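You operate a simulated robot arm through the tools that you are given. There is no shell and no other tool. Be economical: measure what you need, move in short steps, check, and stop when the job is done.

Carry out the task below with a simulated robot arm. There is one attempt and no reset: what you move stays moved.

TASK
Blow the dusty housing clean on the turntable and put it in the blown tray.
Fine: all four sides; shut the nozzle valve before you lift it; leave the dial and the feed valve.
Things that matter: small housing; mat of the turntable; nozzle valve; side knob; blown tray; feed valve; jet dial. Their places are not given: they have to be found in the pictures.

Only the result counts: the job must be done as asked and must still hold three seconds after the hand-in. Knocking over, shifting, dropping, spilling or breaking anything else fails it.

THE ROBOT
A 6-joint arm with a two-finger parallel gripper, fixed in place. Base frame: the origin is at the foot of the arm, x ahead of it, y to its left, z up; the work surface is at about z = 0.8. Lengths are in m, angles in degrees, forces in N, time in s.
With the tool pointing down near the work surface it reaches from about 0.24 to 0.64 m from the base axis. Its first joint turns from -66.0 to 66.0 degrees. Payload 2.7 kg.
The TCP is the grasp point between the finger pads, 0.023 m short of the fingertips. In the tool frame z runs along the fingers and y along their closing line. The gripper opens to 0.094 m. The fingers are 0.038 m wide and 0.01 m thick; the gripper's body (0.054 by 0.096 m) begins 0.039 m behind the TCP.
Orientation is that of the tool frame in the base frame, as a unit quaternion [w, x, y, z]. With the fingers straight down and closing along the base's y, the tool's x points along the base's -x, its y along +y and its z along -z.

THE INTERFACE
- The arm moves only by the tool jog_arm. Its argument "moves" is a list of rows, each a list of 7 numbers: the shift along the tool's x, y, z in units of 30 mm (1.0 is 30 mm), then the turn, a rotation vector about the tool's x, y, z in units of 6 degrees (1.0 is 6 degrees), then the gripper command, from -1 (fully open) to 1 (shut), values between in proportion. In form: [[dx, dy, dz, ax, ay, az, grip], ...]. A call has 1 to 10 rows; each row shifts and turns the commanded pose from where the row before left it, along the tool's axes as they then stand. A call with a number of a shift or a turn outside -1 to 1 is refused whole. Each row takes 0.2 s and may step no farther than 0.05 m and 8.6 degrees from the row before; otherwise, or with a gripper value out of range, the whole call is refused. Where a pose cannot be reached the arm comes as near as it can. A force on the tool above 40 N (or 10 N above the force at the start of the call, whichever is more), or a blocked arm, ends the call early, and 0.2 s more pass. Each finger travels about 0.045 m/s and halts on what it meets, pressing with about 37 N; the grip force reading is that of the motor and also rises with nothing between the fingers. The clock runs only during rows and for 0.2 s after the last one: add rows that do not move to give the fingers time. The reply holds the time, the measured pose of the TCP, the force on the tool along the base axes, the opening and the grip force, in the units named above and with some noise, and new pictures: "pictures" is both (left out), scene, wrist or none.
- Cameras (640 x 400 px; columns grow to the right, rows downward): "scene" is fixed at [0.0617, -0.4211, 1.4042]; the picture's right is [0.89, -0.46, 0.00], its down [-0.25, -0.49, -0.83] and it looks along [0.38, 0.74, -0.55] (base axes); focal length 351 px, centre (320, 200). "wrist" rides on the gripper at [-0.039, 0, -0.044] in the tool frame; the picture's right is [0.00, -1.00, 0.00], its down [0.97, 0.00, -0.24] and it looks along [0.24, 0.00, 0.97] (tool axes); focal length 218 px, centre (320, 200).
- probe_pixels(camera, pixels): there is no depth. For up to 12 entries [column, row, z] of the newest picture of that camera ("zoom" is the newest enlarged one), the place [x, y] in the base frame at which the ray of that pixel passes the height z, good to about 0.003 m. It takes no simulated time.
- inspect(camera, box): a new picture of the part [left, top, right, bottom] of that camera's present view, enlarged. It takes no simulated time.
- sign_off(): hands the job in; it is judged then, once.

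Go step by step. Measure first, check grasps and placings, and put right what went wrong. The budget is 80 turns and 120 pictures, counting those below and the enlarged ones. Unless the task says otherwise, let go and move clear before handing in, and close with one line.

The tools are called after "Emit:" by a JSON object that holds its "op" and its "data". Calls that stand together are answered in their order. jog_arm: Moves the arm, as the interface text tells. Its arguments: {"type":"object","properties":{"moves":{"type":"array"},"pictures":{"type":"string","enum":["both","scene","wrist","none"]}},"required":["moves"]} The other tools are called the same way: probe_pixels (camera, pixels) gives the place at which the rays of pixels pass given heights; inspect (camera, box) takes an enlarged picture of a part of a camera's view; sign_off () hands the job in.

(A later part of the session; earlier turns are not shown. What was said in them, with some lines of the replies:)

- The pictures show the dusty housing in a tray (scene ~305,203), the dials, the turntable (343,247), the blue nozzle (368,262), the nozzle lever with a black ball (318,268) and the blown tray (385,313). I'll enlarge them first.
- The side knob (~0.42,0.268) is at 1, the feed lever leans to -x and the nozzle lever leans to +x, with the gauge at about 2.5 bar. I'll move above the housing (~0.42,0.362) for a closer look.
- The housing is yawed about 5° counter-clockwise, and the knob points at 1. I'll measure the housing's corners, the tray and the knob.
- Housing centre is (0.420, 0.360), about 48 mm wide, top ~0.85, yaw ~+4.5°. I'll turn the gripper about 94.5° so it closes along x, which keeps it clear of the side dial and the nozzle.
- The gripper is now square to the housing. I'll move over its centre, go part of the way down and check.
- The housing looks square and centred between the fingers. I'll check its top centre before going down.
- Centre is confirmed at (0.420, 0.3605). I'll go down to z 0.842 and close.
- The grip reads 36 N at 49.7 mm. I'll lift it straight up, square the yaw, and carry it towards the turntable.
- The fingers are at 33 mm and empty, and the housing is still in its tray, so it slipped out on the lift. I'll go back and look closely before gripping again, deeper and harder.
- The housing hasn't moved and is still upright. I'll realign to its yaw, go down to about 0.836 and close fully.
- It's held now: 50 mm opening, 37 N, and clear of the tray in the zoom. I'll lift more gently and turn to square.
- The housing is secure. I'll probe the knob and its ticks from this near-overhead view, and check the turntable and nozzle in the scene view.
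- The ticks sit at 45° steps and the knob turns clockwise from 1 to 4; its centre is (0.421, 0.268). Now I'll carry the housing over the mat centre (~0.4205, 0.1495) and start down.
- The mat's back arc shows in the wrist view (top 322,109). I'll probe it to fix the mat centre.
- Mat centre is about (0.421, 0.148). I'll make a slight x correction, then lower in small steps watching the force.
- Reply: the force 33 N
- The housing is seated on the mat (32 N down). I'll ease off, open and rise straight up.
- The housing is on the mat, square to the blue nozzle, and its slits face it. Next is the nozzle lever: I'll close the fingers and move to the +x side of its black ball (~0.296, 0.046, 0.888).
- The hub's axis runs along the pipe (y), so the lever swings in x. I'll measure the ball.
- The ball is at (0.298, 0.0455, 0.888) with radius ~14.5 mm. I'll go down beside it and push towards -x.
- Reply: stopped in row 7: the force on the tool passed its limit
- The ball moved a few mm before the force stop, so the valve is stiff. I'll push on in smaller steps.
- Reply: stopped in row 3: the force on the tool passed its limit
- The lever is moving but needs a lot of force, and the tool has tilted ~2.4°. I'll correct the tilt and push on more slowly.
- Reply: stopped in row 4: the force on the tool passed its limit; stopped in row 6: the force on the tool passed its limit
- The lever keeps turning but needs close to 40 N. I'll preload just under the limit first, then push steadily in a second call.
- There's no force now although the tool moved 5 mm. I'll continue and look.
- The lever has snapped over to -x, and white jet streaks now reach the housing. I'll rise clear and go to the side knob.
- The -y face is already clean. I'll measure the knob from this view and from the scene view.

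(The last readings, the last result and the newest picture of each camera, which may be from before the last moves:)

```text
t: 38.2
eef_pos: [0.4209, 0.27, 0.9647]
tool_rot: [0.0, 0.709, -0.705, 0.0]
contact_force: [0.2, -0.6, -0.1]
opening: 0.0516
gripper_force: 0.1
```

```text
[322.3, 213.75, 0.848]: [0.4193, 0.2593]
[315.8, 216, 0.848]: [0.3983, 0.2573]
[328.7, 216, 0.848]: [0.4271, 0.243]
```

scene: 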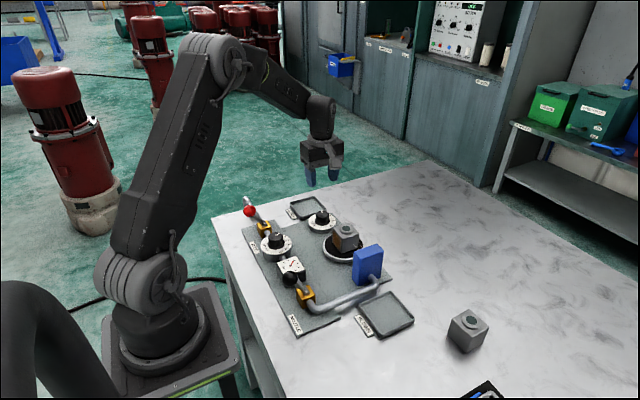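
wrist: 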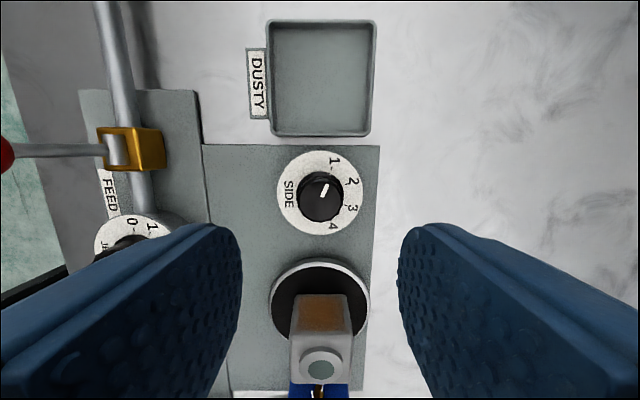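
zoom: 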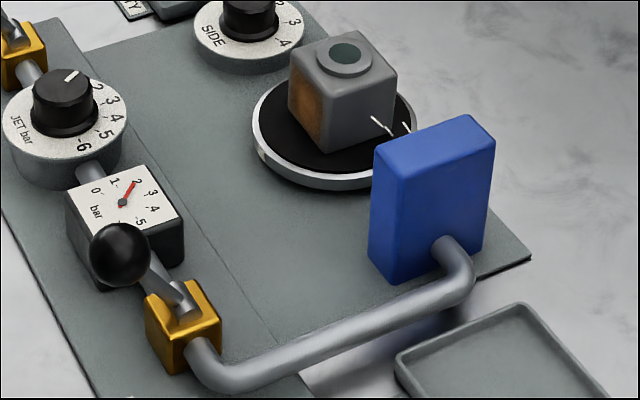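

The knob's top is at ~0.840 and its centre at (0.4205, 0.270), right below the tool. I'll go down and grip it.

Emit:
{"op": "jog_arm", "data": {"moves": [[0, 0, 0.9, 0, 0, 0, -0.1], [0, 0, 0.9, 0, 0, 0, -0.1], [0, 0, 0.9, 0, 0, 0, -0.1], [0, 0, 0.8, 0, 0, 0, -0.1], [0, 0, 0.35, 0, 0, 0, -0.1], [0, 0, 0, 0, 0, 0, -0.1]], "pictures": "none"}}

Emit:
{"op": "jog_arm", "data": {"moves": [[0, 0, 0, 0, 0, 0, 1], [0, 0, 0, 0, 0, 0, 1], [0, 0, 0, 0, 0, 0, 1], [0, 0, 0, 0, 0, 0, 1]], "pictures": "wrist"}}

Emit:
{"op": "inspect", "data": {"camera": "scene", "box": [280, 180, 400, 280]}}

```text
t: 39.6
eef_pos: [0.4218, 0.2685, 0.8494]
tool_rot: [0.0, 0.709, -0.705, 0.0]
contact_force: [0.0, 0.1, 0.4]
opening: 0.0518
gripper_force: 0.0
```

```text
t: 40.6
eef_pos: [0.4203, 0.2691, 0.8502]
tool_rot: [-0.001, 0.709, -0.705, 0.001]
contact_force: [2.1, 0.7, -2.9]
opening: 0.0356
gripper_force: 45.1
```

wrist: 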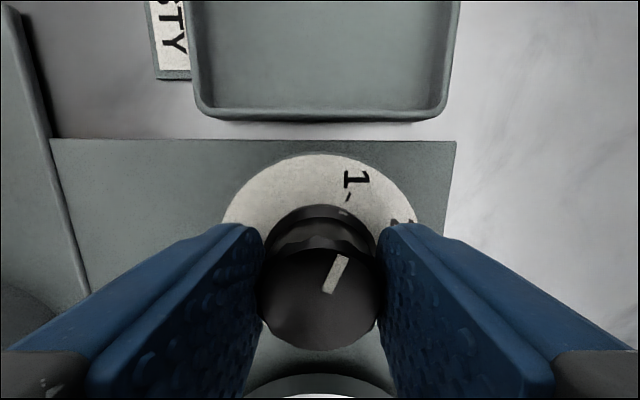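

```text
4.00 times, centred on (340, 230) of scene
```

zoom: 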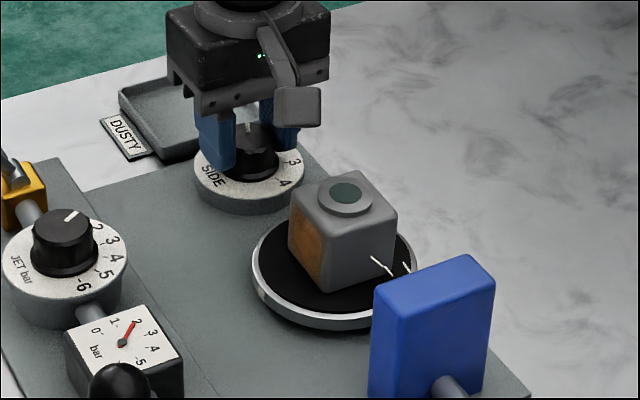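

The knob is gripped at 35.6 mm. I'll turn 45° clockwise to side 2.

Emit:
{"op": "jog_arm", "data": {"moves": [[0, 0, 0, 0, 0, 0.8, 1], [0, 0, 0, 0, 0, 0.8, 1], [0, 0, 0, 0, 0, 0.8, 1], [0, 0, 0, 0, 0, 0.8, 1], [0, 0, 0, 0, 0, 0.8, 1], [0, 0, 0, 0, 0, 0.8, 1], [0, 0, 0, 0, 0, 0.9, 1], [0, 0, 0, 0, 0, 0.9, 1], [0, 0, 0, 0, 0, 0.9, 1], [0, 0, 0, 0, 0, 0, 1]], "pictures": "wrist"}}

Emit:
{"op": "inspect", "data": {"camera": "scene", "box": [280, 180, 400, 280]}}

```text
t: 42.9
eef_pos: [0.4216, 0.2676, 0.8495]
tool_rot: [0.003, -0.385, 0.923, 0.0]
contact_force: [29.7, -13.0, 1.6]
opening: 0.0354
gripper_force: 45.0
```

wrist: 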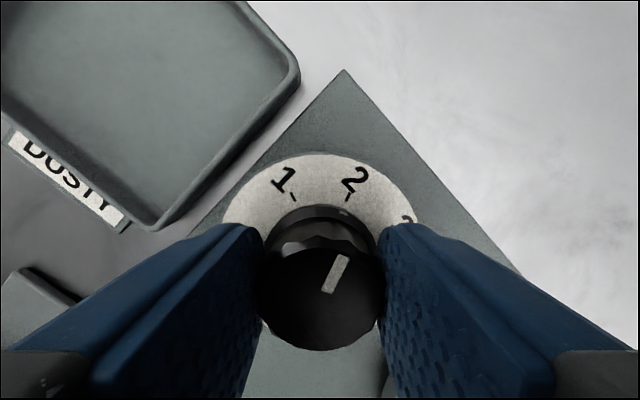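

```text
4.00 times, centred on (340, 230) of scene
```

zoom: 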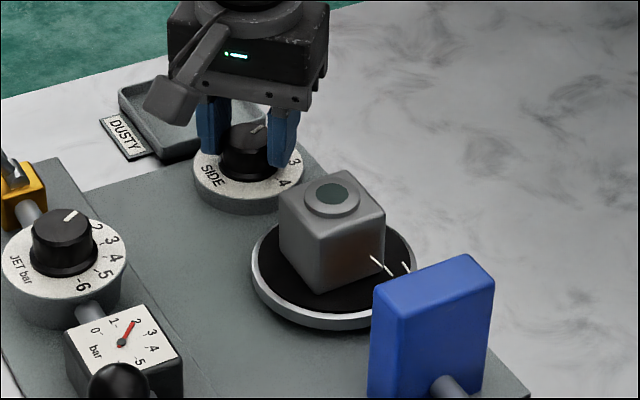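

The knob now points at 2, the table has turned, and the face at the jet is fading. I'll dwell briefly and look again.

Emit:
{"op": "jog_arm", "data": {"moves": [[0, 0, 0, 0, 0, 0, 1], [0, 0, 0, 0, 0, 0, 1], [0, 0, 0, 0, 0, 0, 1], [0, 0, 0, 0, 0, 0, 1], [0, 0, 0, 0, 0, 0, 1], [0, 0, 0, 0, 0, 0, 1], [0, 0, 0, 0, 0, 0, 1], [0, 0, 0, 0, 0, 0, 1], [0, 0, 0, 0, 0, 0, 1]], "pictures": "none"}}

Emit:
{"op": "inspect", "data": {"camera": "scene", "box": [300, 190, 400, 270]}}

```text
t: 44.9
eef_pos: [0.4218, 0.2686, 0.8491]
tool_rot: [0.002, -0.386, 0.923, -0.001]
contact_force: [28.8, -12.1, 2.7]
opening: 0.0353
gripper_force: 44.7
```

```text
5.00 times, centred on (350, 230) of scene
```

zoom: 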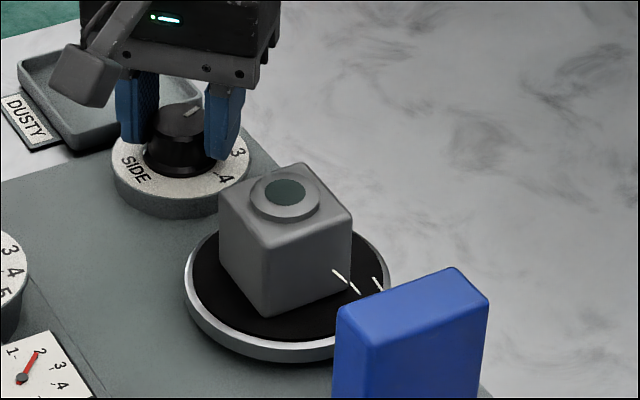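

Side 2 is clean. The lateral reading of ~30 N means the grip is slightly off the knob's axis, so I'll shift to relieve that and turn on to 3.

Emit:
{"op": "jog_arm", "data": {"moves": [[-0.03, -0.09, 0, 0, 0, 0, 1], [0, 0, 0, 0, 0, 0, 1]], "pictures": "none"}}

Emit:
{"op": "jog_arm", "data": {"moves": [[0, 0, 0, 0, 0, 0.8, 1], [0, 0, 0, 0, 0, 0.8, 1], [0, 0, 0, 0, 0, 0.8, 1], [0, 0, 0, 0, 0, 0.8, 1], [0, 0, 0, 0, 0, 0.8, 1], [0, 0, 0, 0, 0, 0.8, 1], [0, 0, 0, 0, 0, 0.9, 1], [0, 0, 0, 0, 0, 0.9, 1], [0, 0, 0, 0, 0, 0.9, 1], [0, 0, 0, 0, 0, 0, 1]], "pictures": "wrist"}}

Emit:
{"op": "inspect", "data": {"camera": "scene", "box": [300, 190, 400, 270]}}

```text
t: 45.5
eef_pos: [0.4216, 0.2675, 0.8503]
tool_rot: [0.0, -0.387, 0.922, 0.001]
contact_force: [4.0, -7.8, 19.9]
opening: 0.0358
gripper_force: 45.0
```

```text
t: 47.6
eef_pos: [0.4216, 0.2664, 0.8502]
tool_rot: [0.001, -0.003, 1.0, 0.001]
contact_force: [-1.1, -12.6, 25.1]
opening: 0.0354
gripper_force: 45.3
```

wrist: 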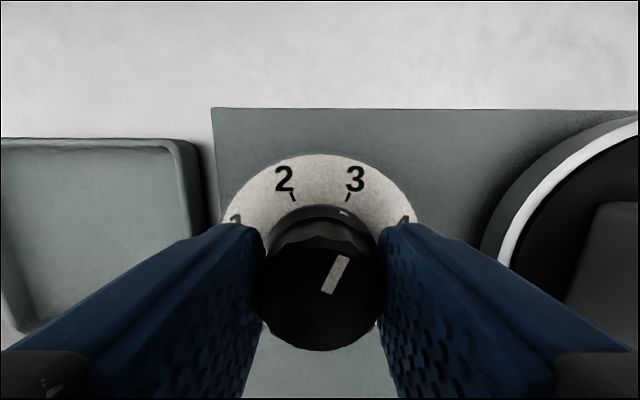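

```text
5.00 times, centred on (350, 230) of scene
```

zoom: 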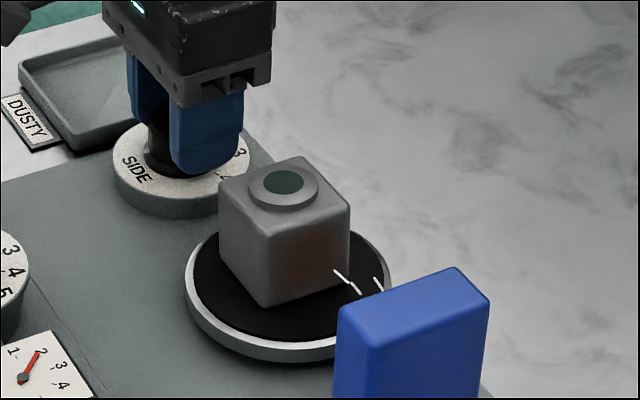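

The knob is at 3 and that face is nearly clean. I'll dwell a bit more and check.

Emit:
{"op": "jog_arm", "data": {"moves": [[0, -0.02, -0.03, 0, 0, 0, 1], [0, 0, 0, 0, 0, 0, 1], [0, 0, 0, 0, 0, 0, 1], [0, 0, 0, 0, 0, 0, 1], [0, 0, 0, 0, 0, 0, 1], [0, 0, 0, 0, 0, 0, 1], [0, 0, 0, 0, 0, 0, 1], [0, 0, 0, 0, 0, 0, 1], [0, 0, 0, 0, 0, 0, 1]], "pictures": "none"}}

Emit:
{"op": "inspect", "data": {"camera": "scene", "box": [300, 190, 400, 270]}}

Emit:
{"op": "jog_arm", "data": {"moves": [[0, 0, 0, 0, 0, 0.8, 1], [0, 0, 0, 0, 0, 0.8, 1], [0, 0, 0, 0, 0, 0.8, 1], [0, 0, 0, 0, 0, 0.8, 1], [0, 0, 0, 0, 0, 0.8, 1], [0, 0, 0, 0, 0, 0.8, 1], [0, 0, 0, 0, 0, 0.9, 1], [0, 0, 0, 0, 0, 0.9, 1], [0, 0, 0, 0, 0, 0.9, 1], [0, 0, 0, 0, 0, 0, 1]], "pictures": "wrist"}}

Emit:
{"op": "inspect", "data": {"camera": "scene", "box": [300, 190, 400, 270]}}

```text
t: 49.6
eef_pos: [0.4227, 0.2671, 0.8485]
tool_rot: [0.0, -0.004, 1.0, 0.0]
contact_force: [8.6, -2.3, -8.7]
opening: 0.035
gripper_force: 45.0
```

```text
5.00 times, centred on (350, 230) of scene
```

zoom: 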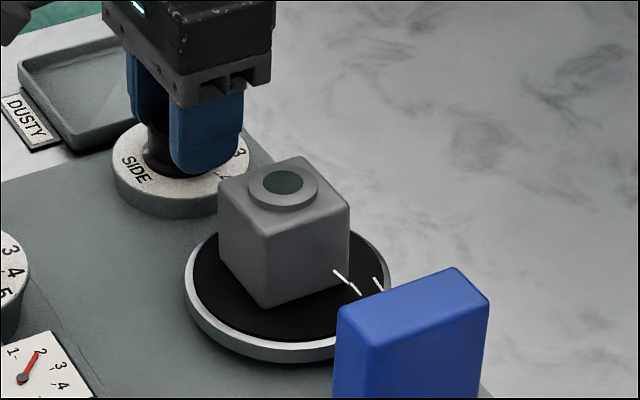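

```text
t: 51.9
eef_pos: [0.4211, 0.2663, 0.8498]
tool_rot: [0.0, 0.379, 0.925, -0.001]
contact_force: [-1.6, -21.1, 6.0]
opening: 0.0356
gripper_force: 45.2
```

wrist: 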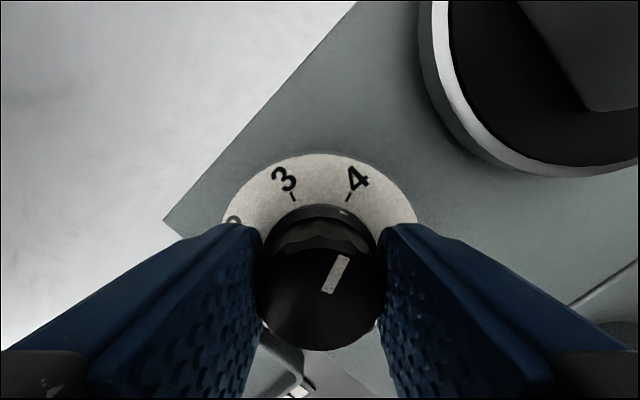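

```text
5.00 times, centred on (350, 230) of scene
```

zoom: 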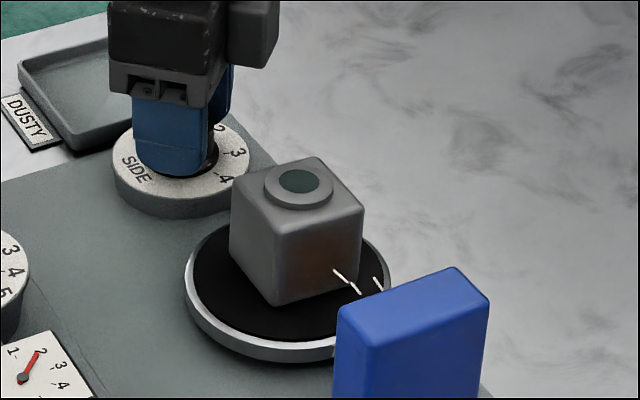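

The knob is at 4 and the last face is fading. I'll dwell, then open and rise off the knob.

Emit:
{"op": "jog_arm", "data": {"moves": [[0, 0, 0, 0, 0, 0, 1], [0, 0, 0, 0, 0, 0, 1], [0, 0, 0, 0, 0, 0, 1], [0, 0, 0, 0, 0, 0, 1], [0, 0, 0, 0, 0, 0, 1], [0, 0, 0, 0, 0, 0, 1], [0, 0, 0, 0, 0, 0, 1], [0, 0, 0, 0, 0, 0, 1], [0, 0, 0, 0, 0, 0, 1]], "pictures": "none"}}

Emit:
{"op": "jog_arm", "data": {"moves": [[0, 0, 0, 0, 0, 0, 0], [0, 0, 0, 0, 0, 0, 0], [0, 0, 0, 0, 0, 0, 0], [0, 0, -0.8, 0, 0, 0, 0], [0, 0, -0.9, 0, 0, 0, 0], [0, 0, -0.9, 0, 0, 0, 0], [0, 0, -0.9, 0, 0, 0, 0], [0, 0, -0.5, 0, 0, 0, 0], [0, 0, 0, 0, 0, 0, 0]], "pictures": "both"}}

Emit:
{"op": "inspect", "data": {"camera": "scene", "box": [280, 200, 400, 300]}}

```text
t: 53.9
eef_pos: [0.4212, 0.2672, 0.8492]
tool_rot: [-0.001, 0.379, 0.925, -0.001]
contact_force: [-4.4, -26.3, 7.6]
opening: 0.0356
gripper_force: 44.5
```

```text
t: 55.9
eef_pos: [0.4212, 0.2672, 0.9696]
tool_rot: [0.001, 0.379, 0.925, 0.001]
contact_force: [-0.6, 0.7, 0.1]
opening: 0.0468
gripper_force: 0.0
```

scene: 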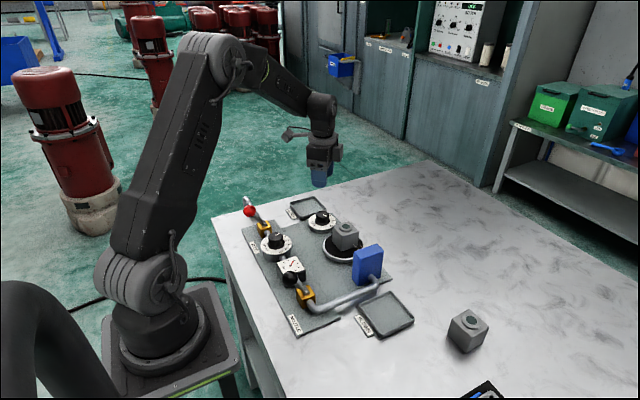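
wrist: 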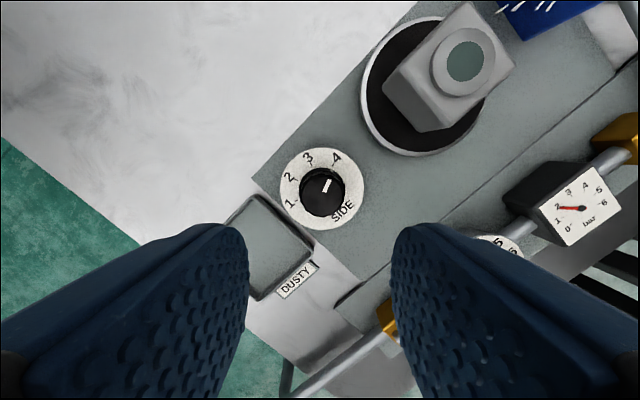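

```text
4.00 times, centred on (340, 250) of scene
```

zoom: 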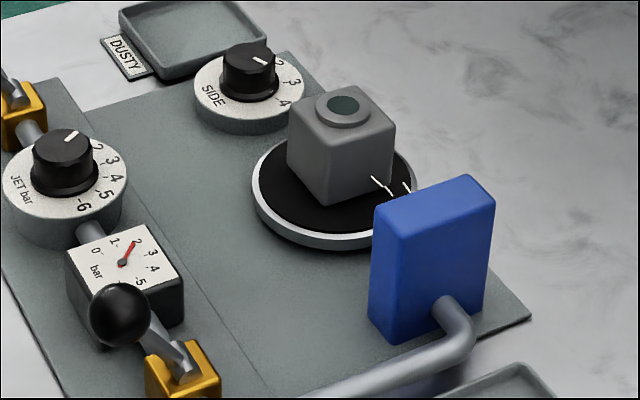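

All visible faces are clean and the jet is still on. Now I'll shut the valve; first I turn the gripper back (135°) so it closes along x.

Emit:
{"op": "jog_arm", "data": {"moves": [[0, 0, 0, 0, 0, -1, -1], [0, 0, 0, 0, 0, -1, -1], [0, 0, 0, 0, 0, -1, -1], [0, 0, 0, 0, 0, -1, -1], [0, 0, 0, 0, 0, -1, -1], [0, 0, 0, 0, 0, -1, -1], [0, 0, 0, 0, 0, -1, -1], [0, 0, 0, 0, 0, -1, -1], [0, 0, 0, 0, 0, -1, -1], [0, 0, 0, 0, 0, -1, -1]], "pictures": "none"}}

Emit:
{"op": "jog_arm", "data": {"moves": [[0, 0, 0, 0, 0, -1, -1], [0, 0, 0, 0, 0, -1, -1], [0, 0, 0, 0, 0, -1, -1], [0, 0, 0, 0, 0, -1, -1], [0, 0, 0, 0, 0, -1, -1], [0, 0, 0, 0, 0, -1, -1], [0, 0, 0, 0, 0, -1, -1], [0, 0, 0, 0, 0, -1, -1], [0, 0, 0, 0, 0, -1, -1], [0, 0, 0, 0, 0, -1, -1]], "pictures": "none"}}

Emit:
{"op": "jog_arm", "data": {"moves": [[0, 0, 0, 0, 0, -0.8, -1], [0, 0, 0, 0, 0, -0.8, -1], [0, 0, 0, 0, 0, -0.8, -1], [0.8, 0.3, 0, 0, 0, 0, -1], [0.8, 0.5, 0, 0, 0, 0, -1], [0.8, 0.5, 0, 0, 0, 0, -1], [0.8, 0.5, 0, 0, 0, 0, -1], [0.8, 0.5, 0, 0, 0, 0, -1], [0, 0, 0, 0, 0, 0, -1]], "pictures": "wrist"}}

Emit:
{"op": "probe_pixels", "data": {"camera": "scene", "pixels": [[290, 279, 0.888]]}}

```text
t: 58.0
eef_pos: [0.422, 0.2668, 0.97]
tool_rot: [0.001, -0.135, 0.991, 0.0]
contact_force: [-1.4, -0.6, 0.4]
opening: 0.0937
gripper_force: 0.1
```

```text
t: 60.2
eef_pos: [0.4227, 0.2664, 0.9697]
tool_rot: [0.0, -0.613, 0.79, 0.0]
contact_force: [-0.3, -0.4, 0.1]
opening: 0.0941
gripper_force: 0.0
```

```text
t: 62.2
eef_pos: [0.3537, 0.1452, 0.9696]
tool_rot: [0.0, -0.706, 0.708, 0.0]
contact_force: [-0.1, 0.5, -0.4]
opening: 0.094
gripper_force: 0.0
```

wrist: 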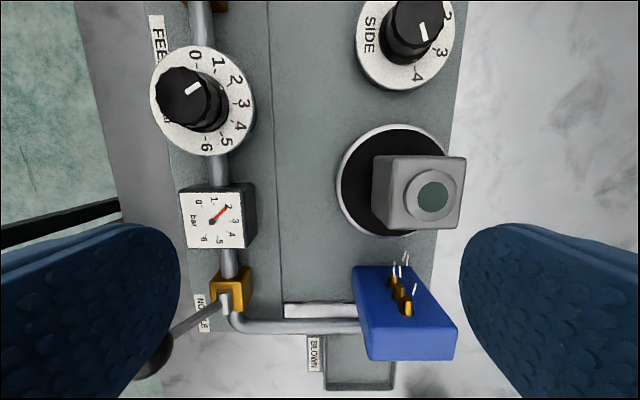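

```text
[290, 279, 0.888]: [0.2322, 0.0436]
```

The ball is at (0.232, 0.044). I'll come over it wide open, with the -x finger passing behind it, and go down.

Emit:
{"op": "jog_arm", "data": {"moves": [[0.668, 0.658, 0, 0, 0, 0, -1], [0.668, 0.658, 0, 0, 0, 0, -1], [0.668, 0.658, 0, 0, 0, 0, -1], [0.668, 0.658, 0, 0, 0, 0, -1], [0.668, 0.658, 0, 0, 0, 0, -1], [0, 0, 0, 0, 0, 0, -1]], "pictures": "both"}}

```text
t: 63.6
eef_pos: [0.253, 0.0471, 0.9678]
tool_rot: [0.001, -0.706, 0.708, -0.001]
contact_force: [0.7, -0.6, 0.8]
opening: 0.094
gripper_force: 0.0
```

scene: 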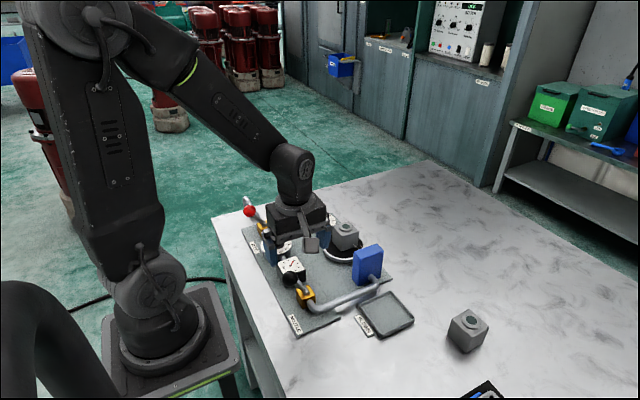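
wrist: 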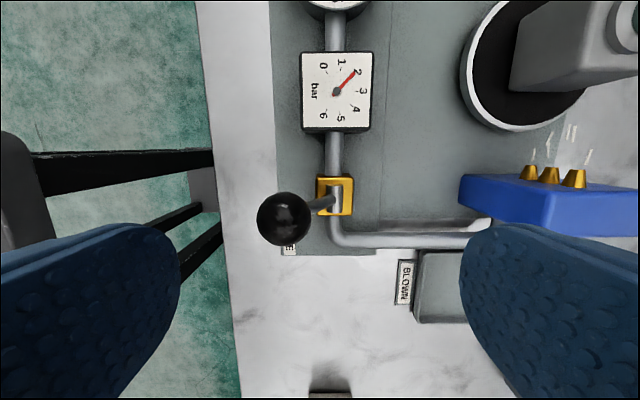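

The ball lies between the open fingers. I'll go down and push to +x in small steps.

Emit:
{"op": "jog_arm", "data": {"moves": [[0.05, 0, 0.7, 0, 0, 0, -1], [0, 0, 0.7, 0, 0, 0, -1], [0, 0, 0.7, 0, 0, 0, -1], [0, -0.15, 0, 0, 0, 0, -1], [0, -0.15, 0, 0, 0, 0, -1], [0, -0.1, 0, 0, 0, 0, -1], [0, 0, 0, 0, 0, 0, -1]], "pictures": "wrist"}}

Emit:
{"op": "jog_arm", "data": {"moves": [[0, -0.05, 0, 0, 0, 0, -1], [0, -0.05, 0, 0, 0, 0, -1], [0, -0.05, 0, 0, 0, 0, -1], [0, -0.05, 0, 0, 0, 0, -1], [0, -0.05, 0, 0, 0, 0, -1], [0, -0.05, 0, 0, 0, 0, -1], [0, -0.05, 0, 0, 0, 0, -1], [0, -0.05, 0, 0, 0, 0, -1], [0, -0.05, 0, 0, 0, 0, -1], [0, -0.05, 0, 0, 0, 0, -1]], "pictures": "wrist"}}

```text
t: 65.2
eef_pos: [0.266, 0.0459, 0.9064]
tool_rot: [0.0, -0.706, 0.708, 0.0]
contact_force: [-1.9, 0.5, 0.9]
opening: 0.094
gripper_force: 0.1
```

wrist: 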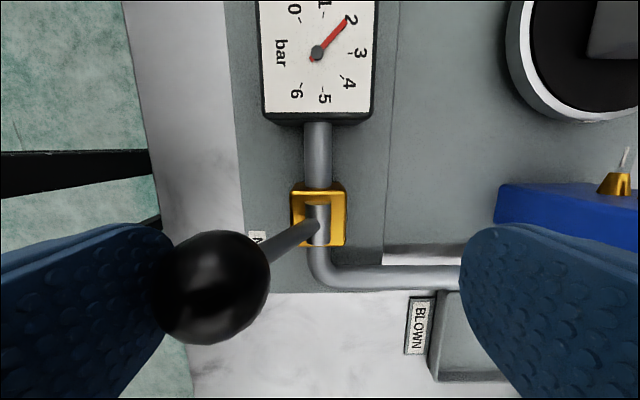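

```text
t: 67.5
eef_pos: [0.2794, 0.0461, 0.9078]
tool_rot: [0.001, -0.706, 0.708, -0.001]
contact_force: [-0.7, 0.8, -0.3]
opening: 0.094
gripper_force: 0.1
```

wrist: 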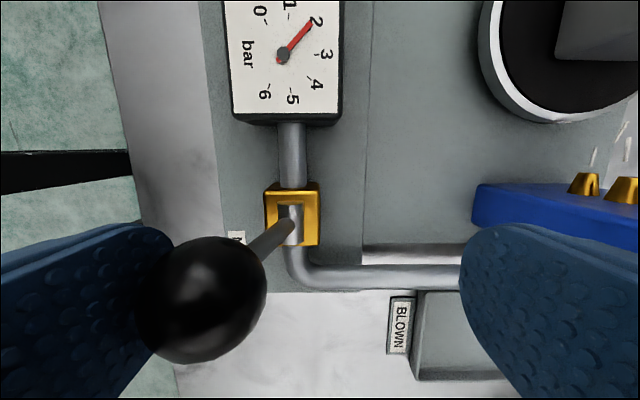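

The ball moves along with the finger at little force and the jet is still on. I'll keep pushing.

Emit:
{"op": "jog_arm", "data": {"moves": [[0, -0.08, 0, 0, 0, 0, -1], [0, -0.08, 0, 0, 0, 0, -1], [0, -0.08, 0, 0, 0, 0, -1], [0, -0.08, 0, 0, 0, 0, -1], [0, -0.08, 0, 0, 0, 0, -1], [0, -0.08, 0, 0, 0, 0, -1], [0, -0.08, 0, 0, 0, 0, -1], [0, -0.08, 0, 0, 0, 0, -1], [0, -0.08, 0, 0, 0, 0, -1], [0, 0, 0, 0, 0, 0, -1]], "pictures": "both"}}

Emit:
{"op": "inspect", "data": {"camera": "scene", "box": [270, 210, 390, 310]}}

```text
t: 69.7
eef_pos: [0.3017, 0.0463, 0.9071]
tool_rot: [0.001, -0.706, 0.708, -0.001]
contact_force: [0.6, 0.0, -0.9]
opening: 0.094
gripper_force: 0.1
```

scene: 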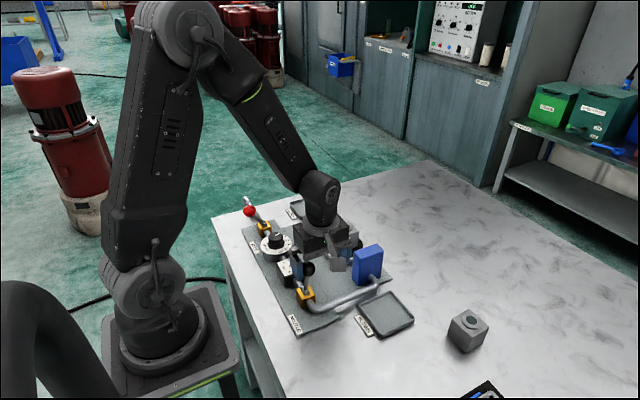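
wrist: 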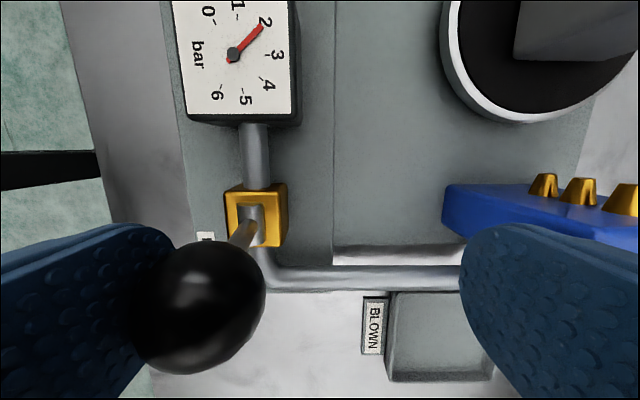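

```text
4.00 times, centred on (330, 260) of scene
```

zoom: 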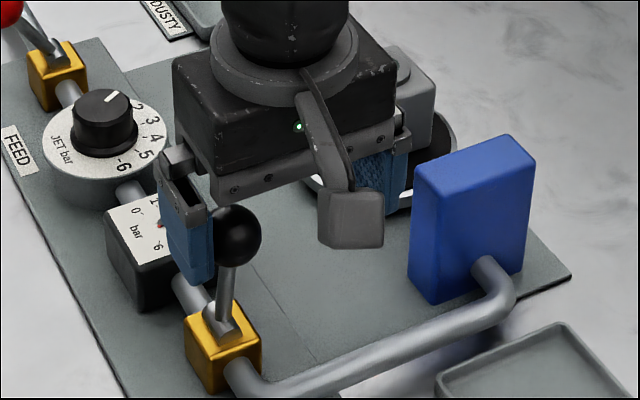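

The jet is off, but the lever is only about upright. I'll push it on to its original shut position (ball x≈0.298).

Emit:
{"op": "jog_arm", "data": {"moves": [[0, -0.1, 0, 0, 0, 0, -1], [0, -0.1, 0, 0, 0, 0, -1], [0, -0.1, 0, 0, 0, 0, -1], [0, -0.1, 0, 0, 0, 0, -1], [0, -0.1, 0, 0, 0, 0, -1], [0, -0.1, 0, 0, 0, 0, -1], [0, -0.1, 0, 0, 0, 0, -1], [0, -0.1, 0, 0, 0, 0, -1], [0, -0.1, 0, 0, 0, 0, -1], [0, -0.05, 0, 0, 0, 0, -1]], "pictures": "wrist"}}

Emit:
{"op": "inspect", "data": {"camera": "scene", "box": [270, 210, 390, 310]}}

```text
t: 71.8
eef_pos: [0.3306, 0.0464, 0.9062]
tool_rot: [0.0, -0.706, 0.708, 0.001]
contact_force: [-3.8, 1.7, -0.2]
opening: 0.094
gripper_force: 0.1
```

wrist: 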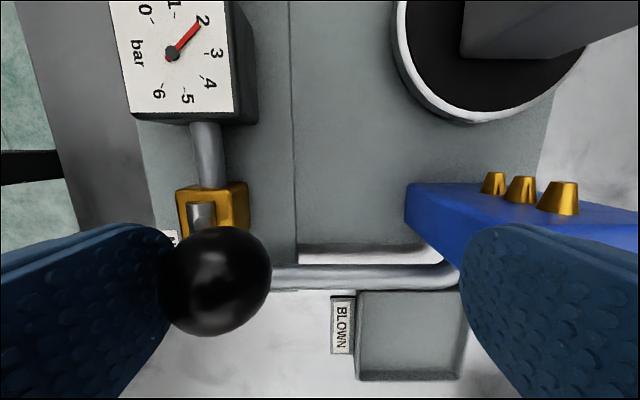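

```text
4.00 times, centred on (330, 260) of scene
```

zoom: 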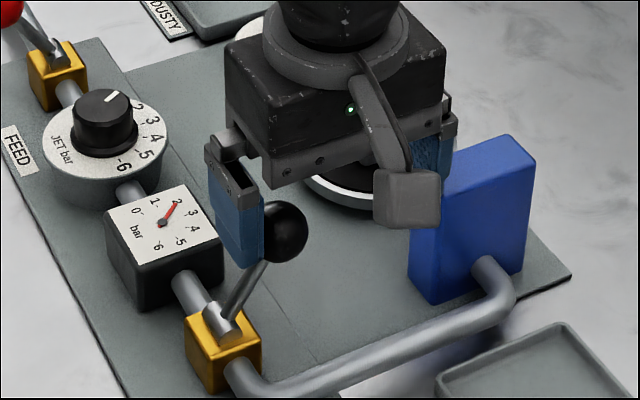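

The lever is back at its original shut position (zoom 277,230) and there is no jet. I'll back off slightly, rise, and move above the housing.

Emit:
{"op": "jog_arm", "data": {"moves": [[0, 0.1, 0, 0, 0, 0, -1], [0, 0, -0.7, 0, 0, 0, -1], [0, 0, -0.9, 0, 0, 0, -1], [0, 0, -0.4, 0, 0, 0, -1], [-0.8, -0.75, 0, 0, 0, 0, -0.5], [-0.8, -0.75, 0, 0, 0, 0, -0.5], [-0.8, -0.75, 0, 0, 0, 0, -0.5], [-0.98, -0.84, 0, 0, 0, 0, -0.5], [0, 0, 0, 0, 0, 0, -0.5]], "pictures": "wrist"}}

Emit:
{"op": "inspect", "data": {"camera": "wrist", "box": [240, 100, 400, 260]}}

Emit:
{"op": "inspect", "data": {"camera": "scene", "box": [270, 210, 430, 340]}}

```text
t: 73.8
eef_pos: [0.4212, 0.1473, 0.9654]
tool_rot: [0.0, -0.706, 0.708, 0.0]
contact_force: [-0.1, 0.3, 0.0]
opening: 0.0703
gripper_force: 0.1
```

wrist: 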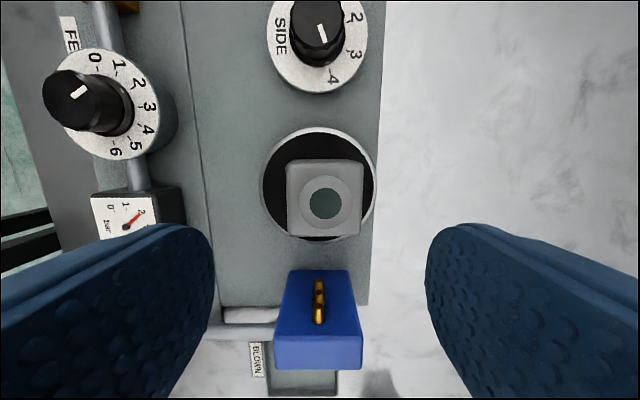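

```text
2.50 times, centred on (320, 180) of wrist
```

zoom: 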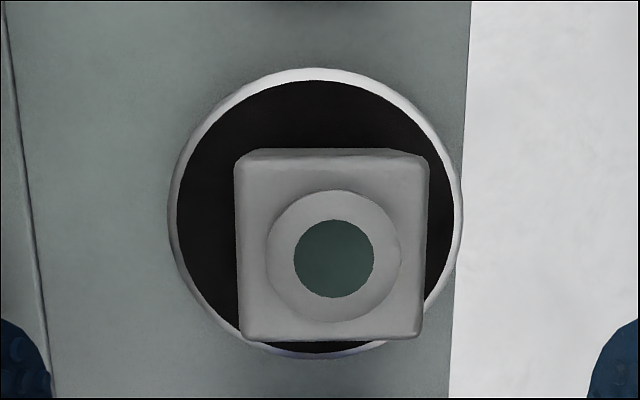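

```text
3.08 times, centred on (350, 275) of scene
```

zoom: 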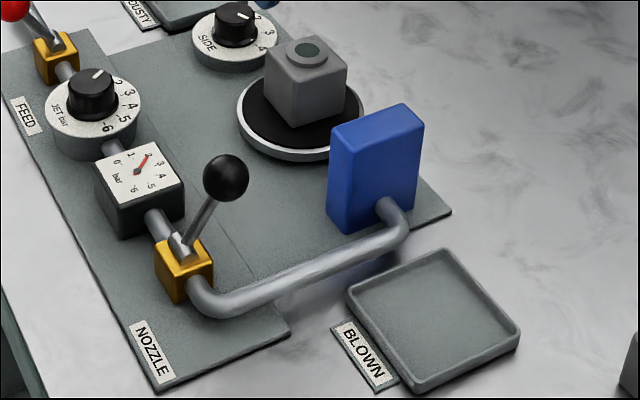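

The housing is square within 1–2° and clean, and the valve is shut. I'll probe its centre and the blown tray.

Emit:
{"op": "probe_pixels", "data": {"camera": "wrist", "pixels": [[324, 203, 0.87], [286, 165, 0.866], [363, 165, 0.866], [288, 235, 0.866], [360, 235, 0.866]]}}

Emit:
{"op": "probe_pixels", "data": {"camera": "scene", "pixels": [[358.5, 304.5, 0.81], [390.5, 291, 0.81], [414.5, 317, 0.81], [382.5, 337, 0.81], [387, 311, 0.803]]}}

```text
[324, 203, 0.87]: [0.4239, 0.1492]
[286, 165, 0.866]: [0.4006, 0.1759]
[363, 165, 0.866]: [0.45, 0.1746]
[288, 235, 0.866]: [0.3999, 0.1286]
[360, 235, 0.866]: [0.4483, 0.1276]
```

```text
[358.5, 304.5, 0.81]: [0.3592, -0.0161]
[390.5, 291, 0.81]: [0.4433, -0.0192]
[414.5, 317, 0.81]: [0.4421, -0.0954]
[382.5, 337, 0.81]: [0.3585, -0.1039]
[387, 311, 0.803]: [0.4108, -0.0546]
```

The housing centre is (0.4245, 0.1505) and the blown tray centre (0.401, -0.059). I'll go down and grip the housing a bit deeper than before.

Emit:
{"op": "jog_arm", "data": {"moves": [[-0.1, -0.1, 0.6, 0, 0, 0, -0.5], [0, 0, 0.9, 0, 0, 0, -0.5], [0, 0, 0.9, 0, 0, 0, -0.5], [0, 0, 0.9, 0, 0, 0, -0.5], [0, 0, 0.5, 0, 0, 0, -0.5], [0, 0, 0, 0, 0, 0, -0.5]], "pictures": "none"}}

Emit:
{"op": "jog_arm", "data": {"moves": [[0, 0, 0, 0, 0, 0, 1], [0, 0, 0, 0, 0, 0, 1], [0, 0, 0, 0, 0, 0, 1], [0, 0, 0, 0, 0, 0, 1], [0, 0, 0, 0, 0, 0, 1]], "pictures": "none"}}

Emit:
{"op": "jog_arm", "data": {"moves": [[0, 0, -0.15, 0, 0, 0, 1], [0, 0, -0.2, 0, 0, 0, 1], [0, 0, -0.3, 0, 0, 0, 1], [0, 0, -0.4, 0, 0, 0, 1], [0, 0, -0.4, 0, 0, 0, 1], [0, 0, -0.4, 0, 0, 0, 1], [0, 0, -0.4, 0, 0, 0, 1], [0, 0, -0.4, 0, 0, 0, 1], [0, 0, -0.3, 0, 0, 0, 1], [0, 0, 0, 0, 0, 0, 1]], "pictures": "scene"}}

```text
t: 75.2
eef_pos: [0.4239, 0.1498, 0.8531]
tool_rot: [0.001, -0.706, 0.708, -0.001]
contact_force: [0.6, 0.0, -0.7]
opening: 0.0704
gripper_force: 0.0
```

```text
t: 76.5
eef_pos: [0.4228, 0.1504, 0.8519]
tool_rot: [0.0, -0.706, 0.708, 0.0]
contact_force: [-0.2, 0.4, -0.3]
opening: 0.0498
gripper_force: 37.0
```

```text
t: 78.7
eef_pos: [0.4251, 0.1505, 0.942]
tool_rot: [0.001, -0.706, 0.709, -0.001]
contact_force: [-0.7, 0.5, -1.8]
opening: 0.0496
gripper_force: 36.7
```

scene: 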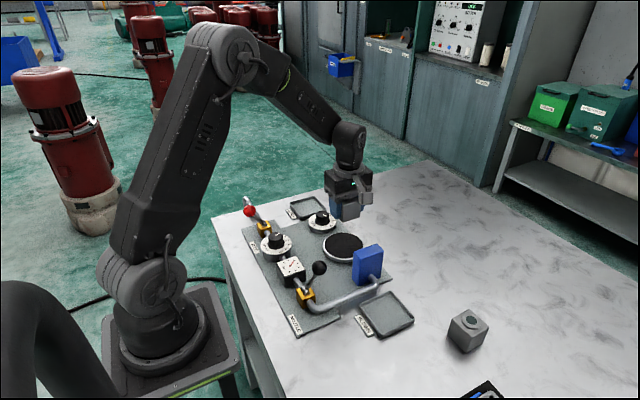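

The housing is held and lifted. I'll rise another 30 mm and carry it over the nozzle block to the blown tray.

Emit:
{"op": "jog_arm", "data": {"moves": [[0, 0, -0.4, 0, 0, 0, 1], [0, 0, -0.4, 0, 0, 0, 1], [0, 0, -0.2, 0, 0, 0, 1], [0.3, 0.07, 0, 0, 0, 0, 1], [0.5, 0.07, 0, 0, 0, 0, 1], [0.6, 0.07, 0, 0, 0, 0, 1], [0.6, 0.07, 0, 0, 0, 0, 1], [0.6, 0.07, 0, 0, 0, 0, 1], [0.6, 0.07, 0, 0, 0, 0, 1], [0.6, 0.07, 0, 0, 0, 0, 1]], "pictures": "none"}}

Emit:
{"op": "jog_arm", "data": {"moves": [[0.6, 0.07, 0, 0, 0, 0, 1], [0.6, 0.07, 0, 0, 0, 0, 1], [0.6, 0.07, 0, 0, 0, 0, 1], [0.6, 0.07, 0, 0, 0, 0, 1], [0.5, 0, 0, 0, 0, 0, 1], [0.28, 0, 0, 0, 0, 0, 1], [0, 0, 0.5, 0, 0, 0, 1], [0, 0, 0.6, 0, 0, 0, 1], [0, 0, 0.5, 0, 0, 0, 1], [0, 0, 0, 0, 0, 0, 1]], "pictures": "both"}}

Emit:
{"op": "inspect", "data": {"camera": "scene", "box": [320, 220, 440, 345]}}

```text
t: 80.8
eef_pos: [0.4081, 0.0356, 0.972]
tool_rot: [0.001, -0.706, 0.708, 0.0]
contact_force: [0.6, 0.6, -2.8]
opening: 0.0498
gripper_force: 36.8
```

```text
t: 83.0
eef_pos: [0.3992, -0.0609, 0.9238]
tool_rot: [0.0, -0.706, 0.708, 0.001]
contact_force: [0.0, 1.8, -1.9]
opening: 0.0499
gripper_force: 37.0
```

scene: 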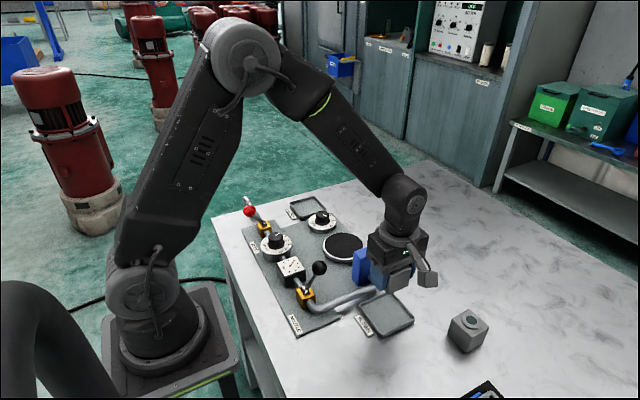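
wrist: 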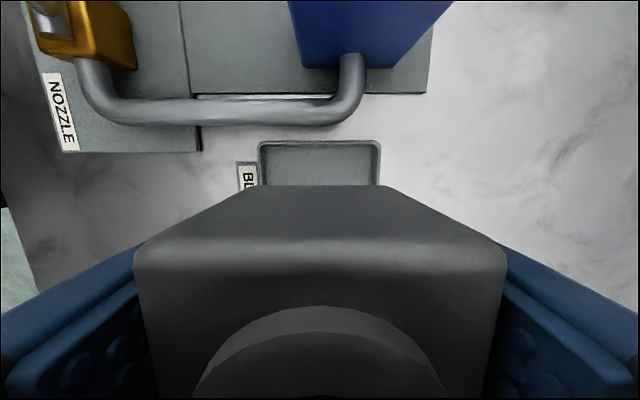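

```text
3.20 times, centred on (380, 282) of scene
```

zoom: 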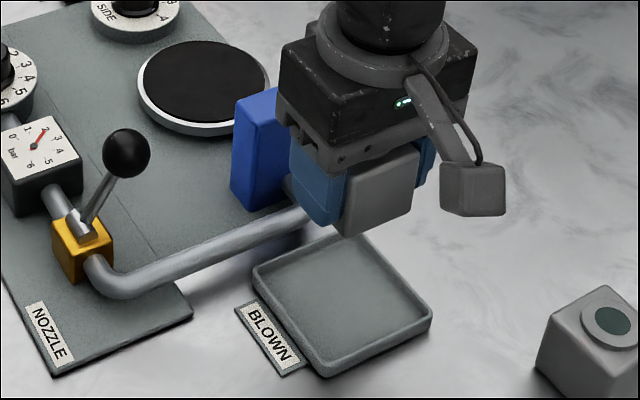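

I'll check the tray's x extent and its +y edge from the wrist view.

Emit:
{"op": "probe_pixels", "data": {"camera": "wrist", "pixels": [[259, 145, 0.812], [381, 144, 0.812], [320, 142, 0.812], [258, 182, 0.812], [381, 182, 0.812]]}}

```text
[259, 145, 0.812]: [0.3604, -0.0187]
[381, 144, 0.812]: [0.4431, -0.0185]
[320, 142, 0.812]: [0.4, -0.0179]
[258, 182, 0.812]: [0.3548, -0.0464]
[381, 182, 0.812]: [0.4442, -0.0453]
```

The tray centre is confirmed at (0.4005, -0.0595), right below the tool. I'll lower to just above the floor, then creep down.

Emit:
{"op": "jog_arm", "data": {"moves": [[0, -0.02, 0.5, 0, 0, 0, 1], [0, 0, 0.6, 0, 0, 0, 1], [0, 0, 0.6, 0, 0, 0, 1], [0, 0, 0.6, 0, 0, 0, 1], [0, 0, 0.4, 0, 0, 0, 1], [0, 0, 0, 0, 0, 0, 1]], "pictures": "none"}}

Emit:
{"op": "jog_arm", "data": {"moves": [[0, 0, 0.07, 0, 0, 0, 1], [0, 0, 0.07, 0, 0, 0, 1], [0, 0, 0, 0, 0, 0, 1]], "pictures": "wrist"}}

Emit:
{"op": "inspect", "data": {"camera": "scene", "box": [340, 260, 440, 345]}}

```text
t: 84.5
eef_pos: [0.4011, -0.0585, 0.8434]
tool_rot: [0.001, -0.706, 0.709, -0.001]
contact_force: [0.1, 0.3, -2.5]
opening: 0.0498
gripper_force: 36.5
```

```text
t: 85.2
eef_pos: [0.4021, -0.0587, 0.8374]
tool_rot: [0.0, -0.706, 0.708, 0.0]
contact_force: [0.2, -0.4, -1.4]
opening: 0.0498
gripper_force: 36.9
```

wrist: 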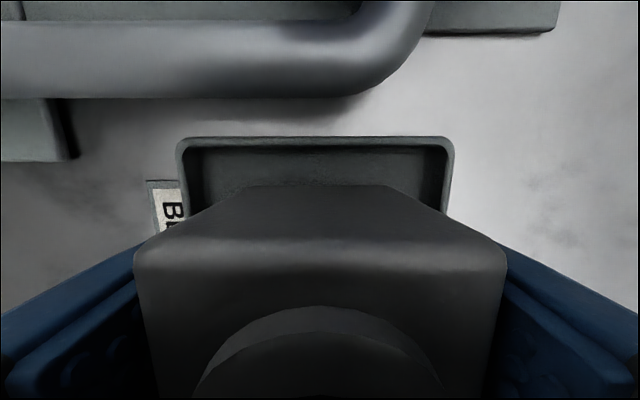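

```text
4.71 times, centred on (390, 302) of scene
```

zoom: 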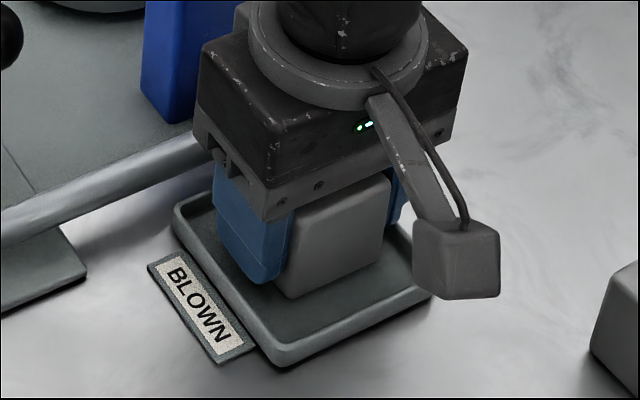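

The housing is nearly down and about 1.5 mm to the +x side. I'll trim that and creep to contact.

Emit:
{"op": "jog_arm", "data": {"moves": [[0, 0.05, 0.04, 0, 0, 0, 1], [0, 0, 0.04, 0, 0, 0, 1], [0, 0, 0, 0, 0, 0, 1]], "pictures": "none"}}

Emit:
{"op": "jog_arm", "data": {"moves": [[0, 0, 0.04, 0, 0, 0, 1], [0, 0, 0.04, 0, 0, 0, 1], [0, 0, 0, 0, 0, 0, 1]], "pictures": "none"}}

Emit:
{"op": "inspect", "data": {"camera": "scene", "box": [340, 260, 440, 345]}}

```text
t: 86.0
eef_pos: [0.3992, -0.0601, 0.8347]
tool_rot: [0.0, -0.705, 0.709, -0.001]
contact_force: [0.4, 0.0, -2.9]
opening: 0.0499
gripper_force: 37.3
```

```text
t: 86.8
eef_pos: [0.3989, -0.0602, 0.8349]
tool_rot: [0.001, -0.706, 0.708, 0.0]
contact_force: [-3.6, 0.2, 10.9]
opening: 0.0495
gripper_force: 37.3
```

```text
4.71 times, centred on (390, 302) of scene
```

zoom: 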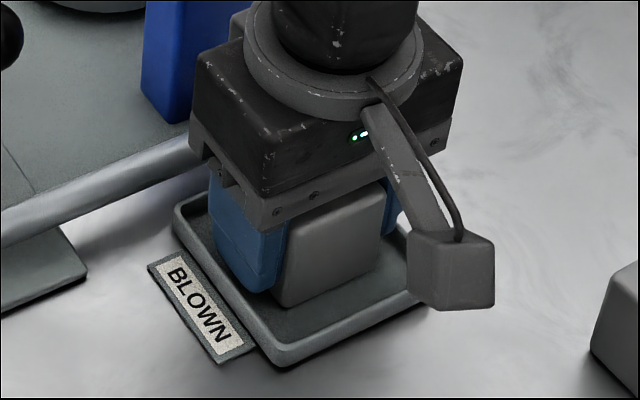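

There's contact at 11 N and the housing looks seated. I'll open only slightly (~54 mm) to spare the rim, then rise slowly.

Emit:
{"op": "jog_arm", "data": {"moves": [[0, 0, -0.03, 0, 0, 0, -0.12], [0, 0, 0, 0, 0, 0, -0.14], [0, 0, 0, 0, 0, 0, -0.14], [0, 0, -0.15, 0, 0, 0, -0.14], [0, 0, -0.2, 0, 0, 0, -0.2], [0, 0, -0.3, 0, 0, 0, -0.3], [0, 0, -0.4, 0, 0, 0, -0.5], [0, 0, -0.8, 0, 0, 0, -0.5], [0, 0, -0.9, 0, 0, 0, -0.5], [0, 0, 0, 0, 0, 0, -0.5]], "pictures": "both"}}

Emit:
{"op": "inspect", "data": {"camera": "scene", "box": [340, 260, 440, 345]}}

```text
t: 89.0
eef_pos: [0.3999, -0.0599, 0.9182]
tool_rot: [0.001, -0.706, 0.708, -0.001]
contact_force: [-0.4, -0.7, 0.2]
opening: 0.0704
gripper_force: 0.1
```

scene: 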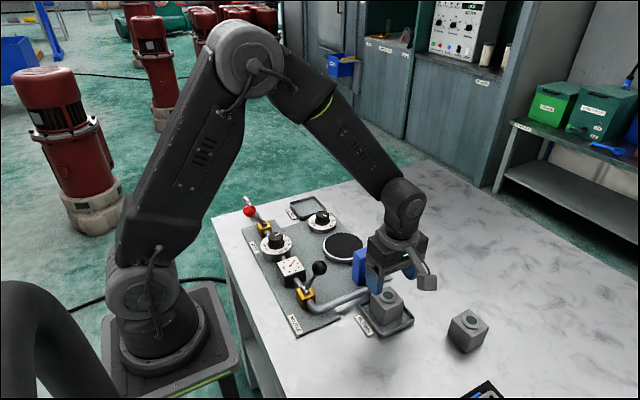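
wrist: 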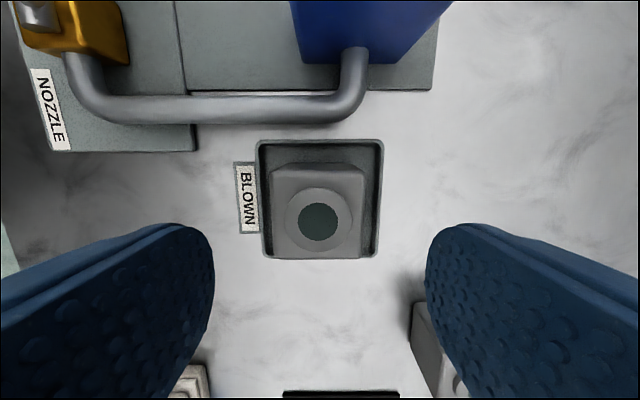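

```text
4.71 times, centred on (390, 302) of scene
```

zoom: 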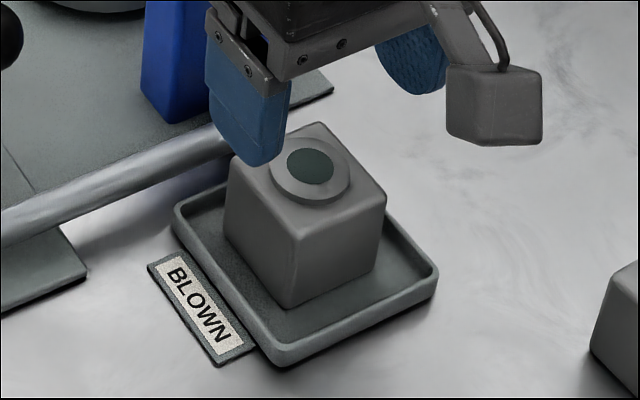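

The housing sits clean and centred in the blown tray. I'll rise clear and do a last check of the dials and levers.

Emit:
{"op": "jog_arm", "data": {"moves": [[0, 0, -0.9, 0, 0, 0, -0.5], [0, 0, -0.9, 0, 0, 0, -0.5], [0, 0, -0.9, 0, 0, 0, -0.5], [0, 0, 0, 0, 0, 0, -0.5]], "pictures": "none"}}

Emit:
{"op": "inspect", "data": {"camera": "scene", "box": [230, 180, 430, 345]}}

```text
t: 90.0
eef_pos: [0.4011, -0.0623, 0.9973]
tool_rot: [0.001, -0.706, 0.708, -0.001]
contact_force: [0.2, -0.1, 0.3]
opening: 0.0704
gripper_force: 0.1
```

```text
2.42 times, centred on (330, 262) of scene
```

zoom: 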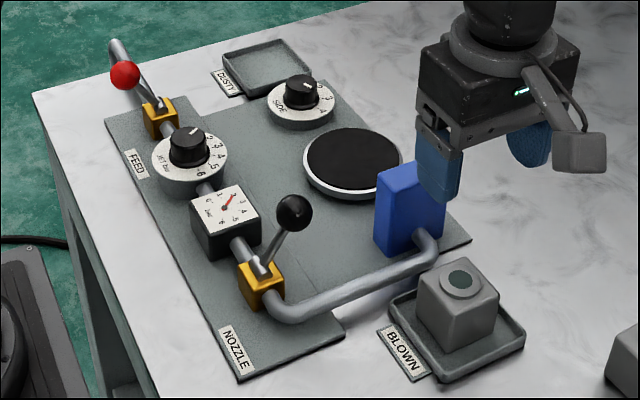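

The nozzle valve is shut, the feed valve and jet dial look as they did at the start, and the clean housing rests in the blown tray with the arm clear. I'm handing in.

Emit:
{"op": "sign_off", "data": {}}

```text
The job is handed in.
```

The housing was blown clean on all four sides and is in the blown tray; I shut the nozzle valve before lifting it and left the jet dial and feed valve alone.
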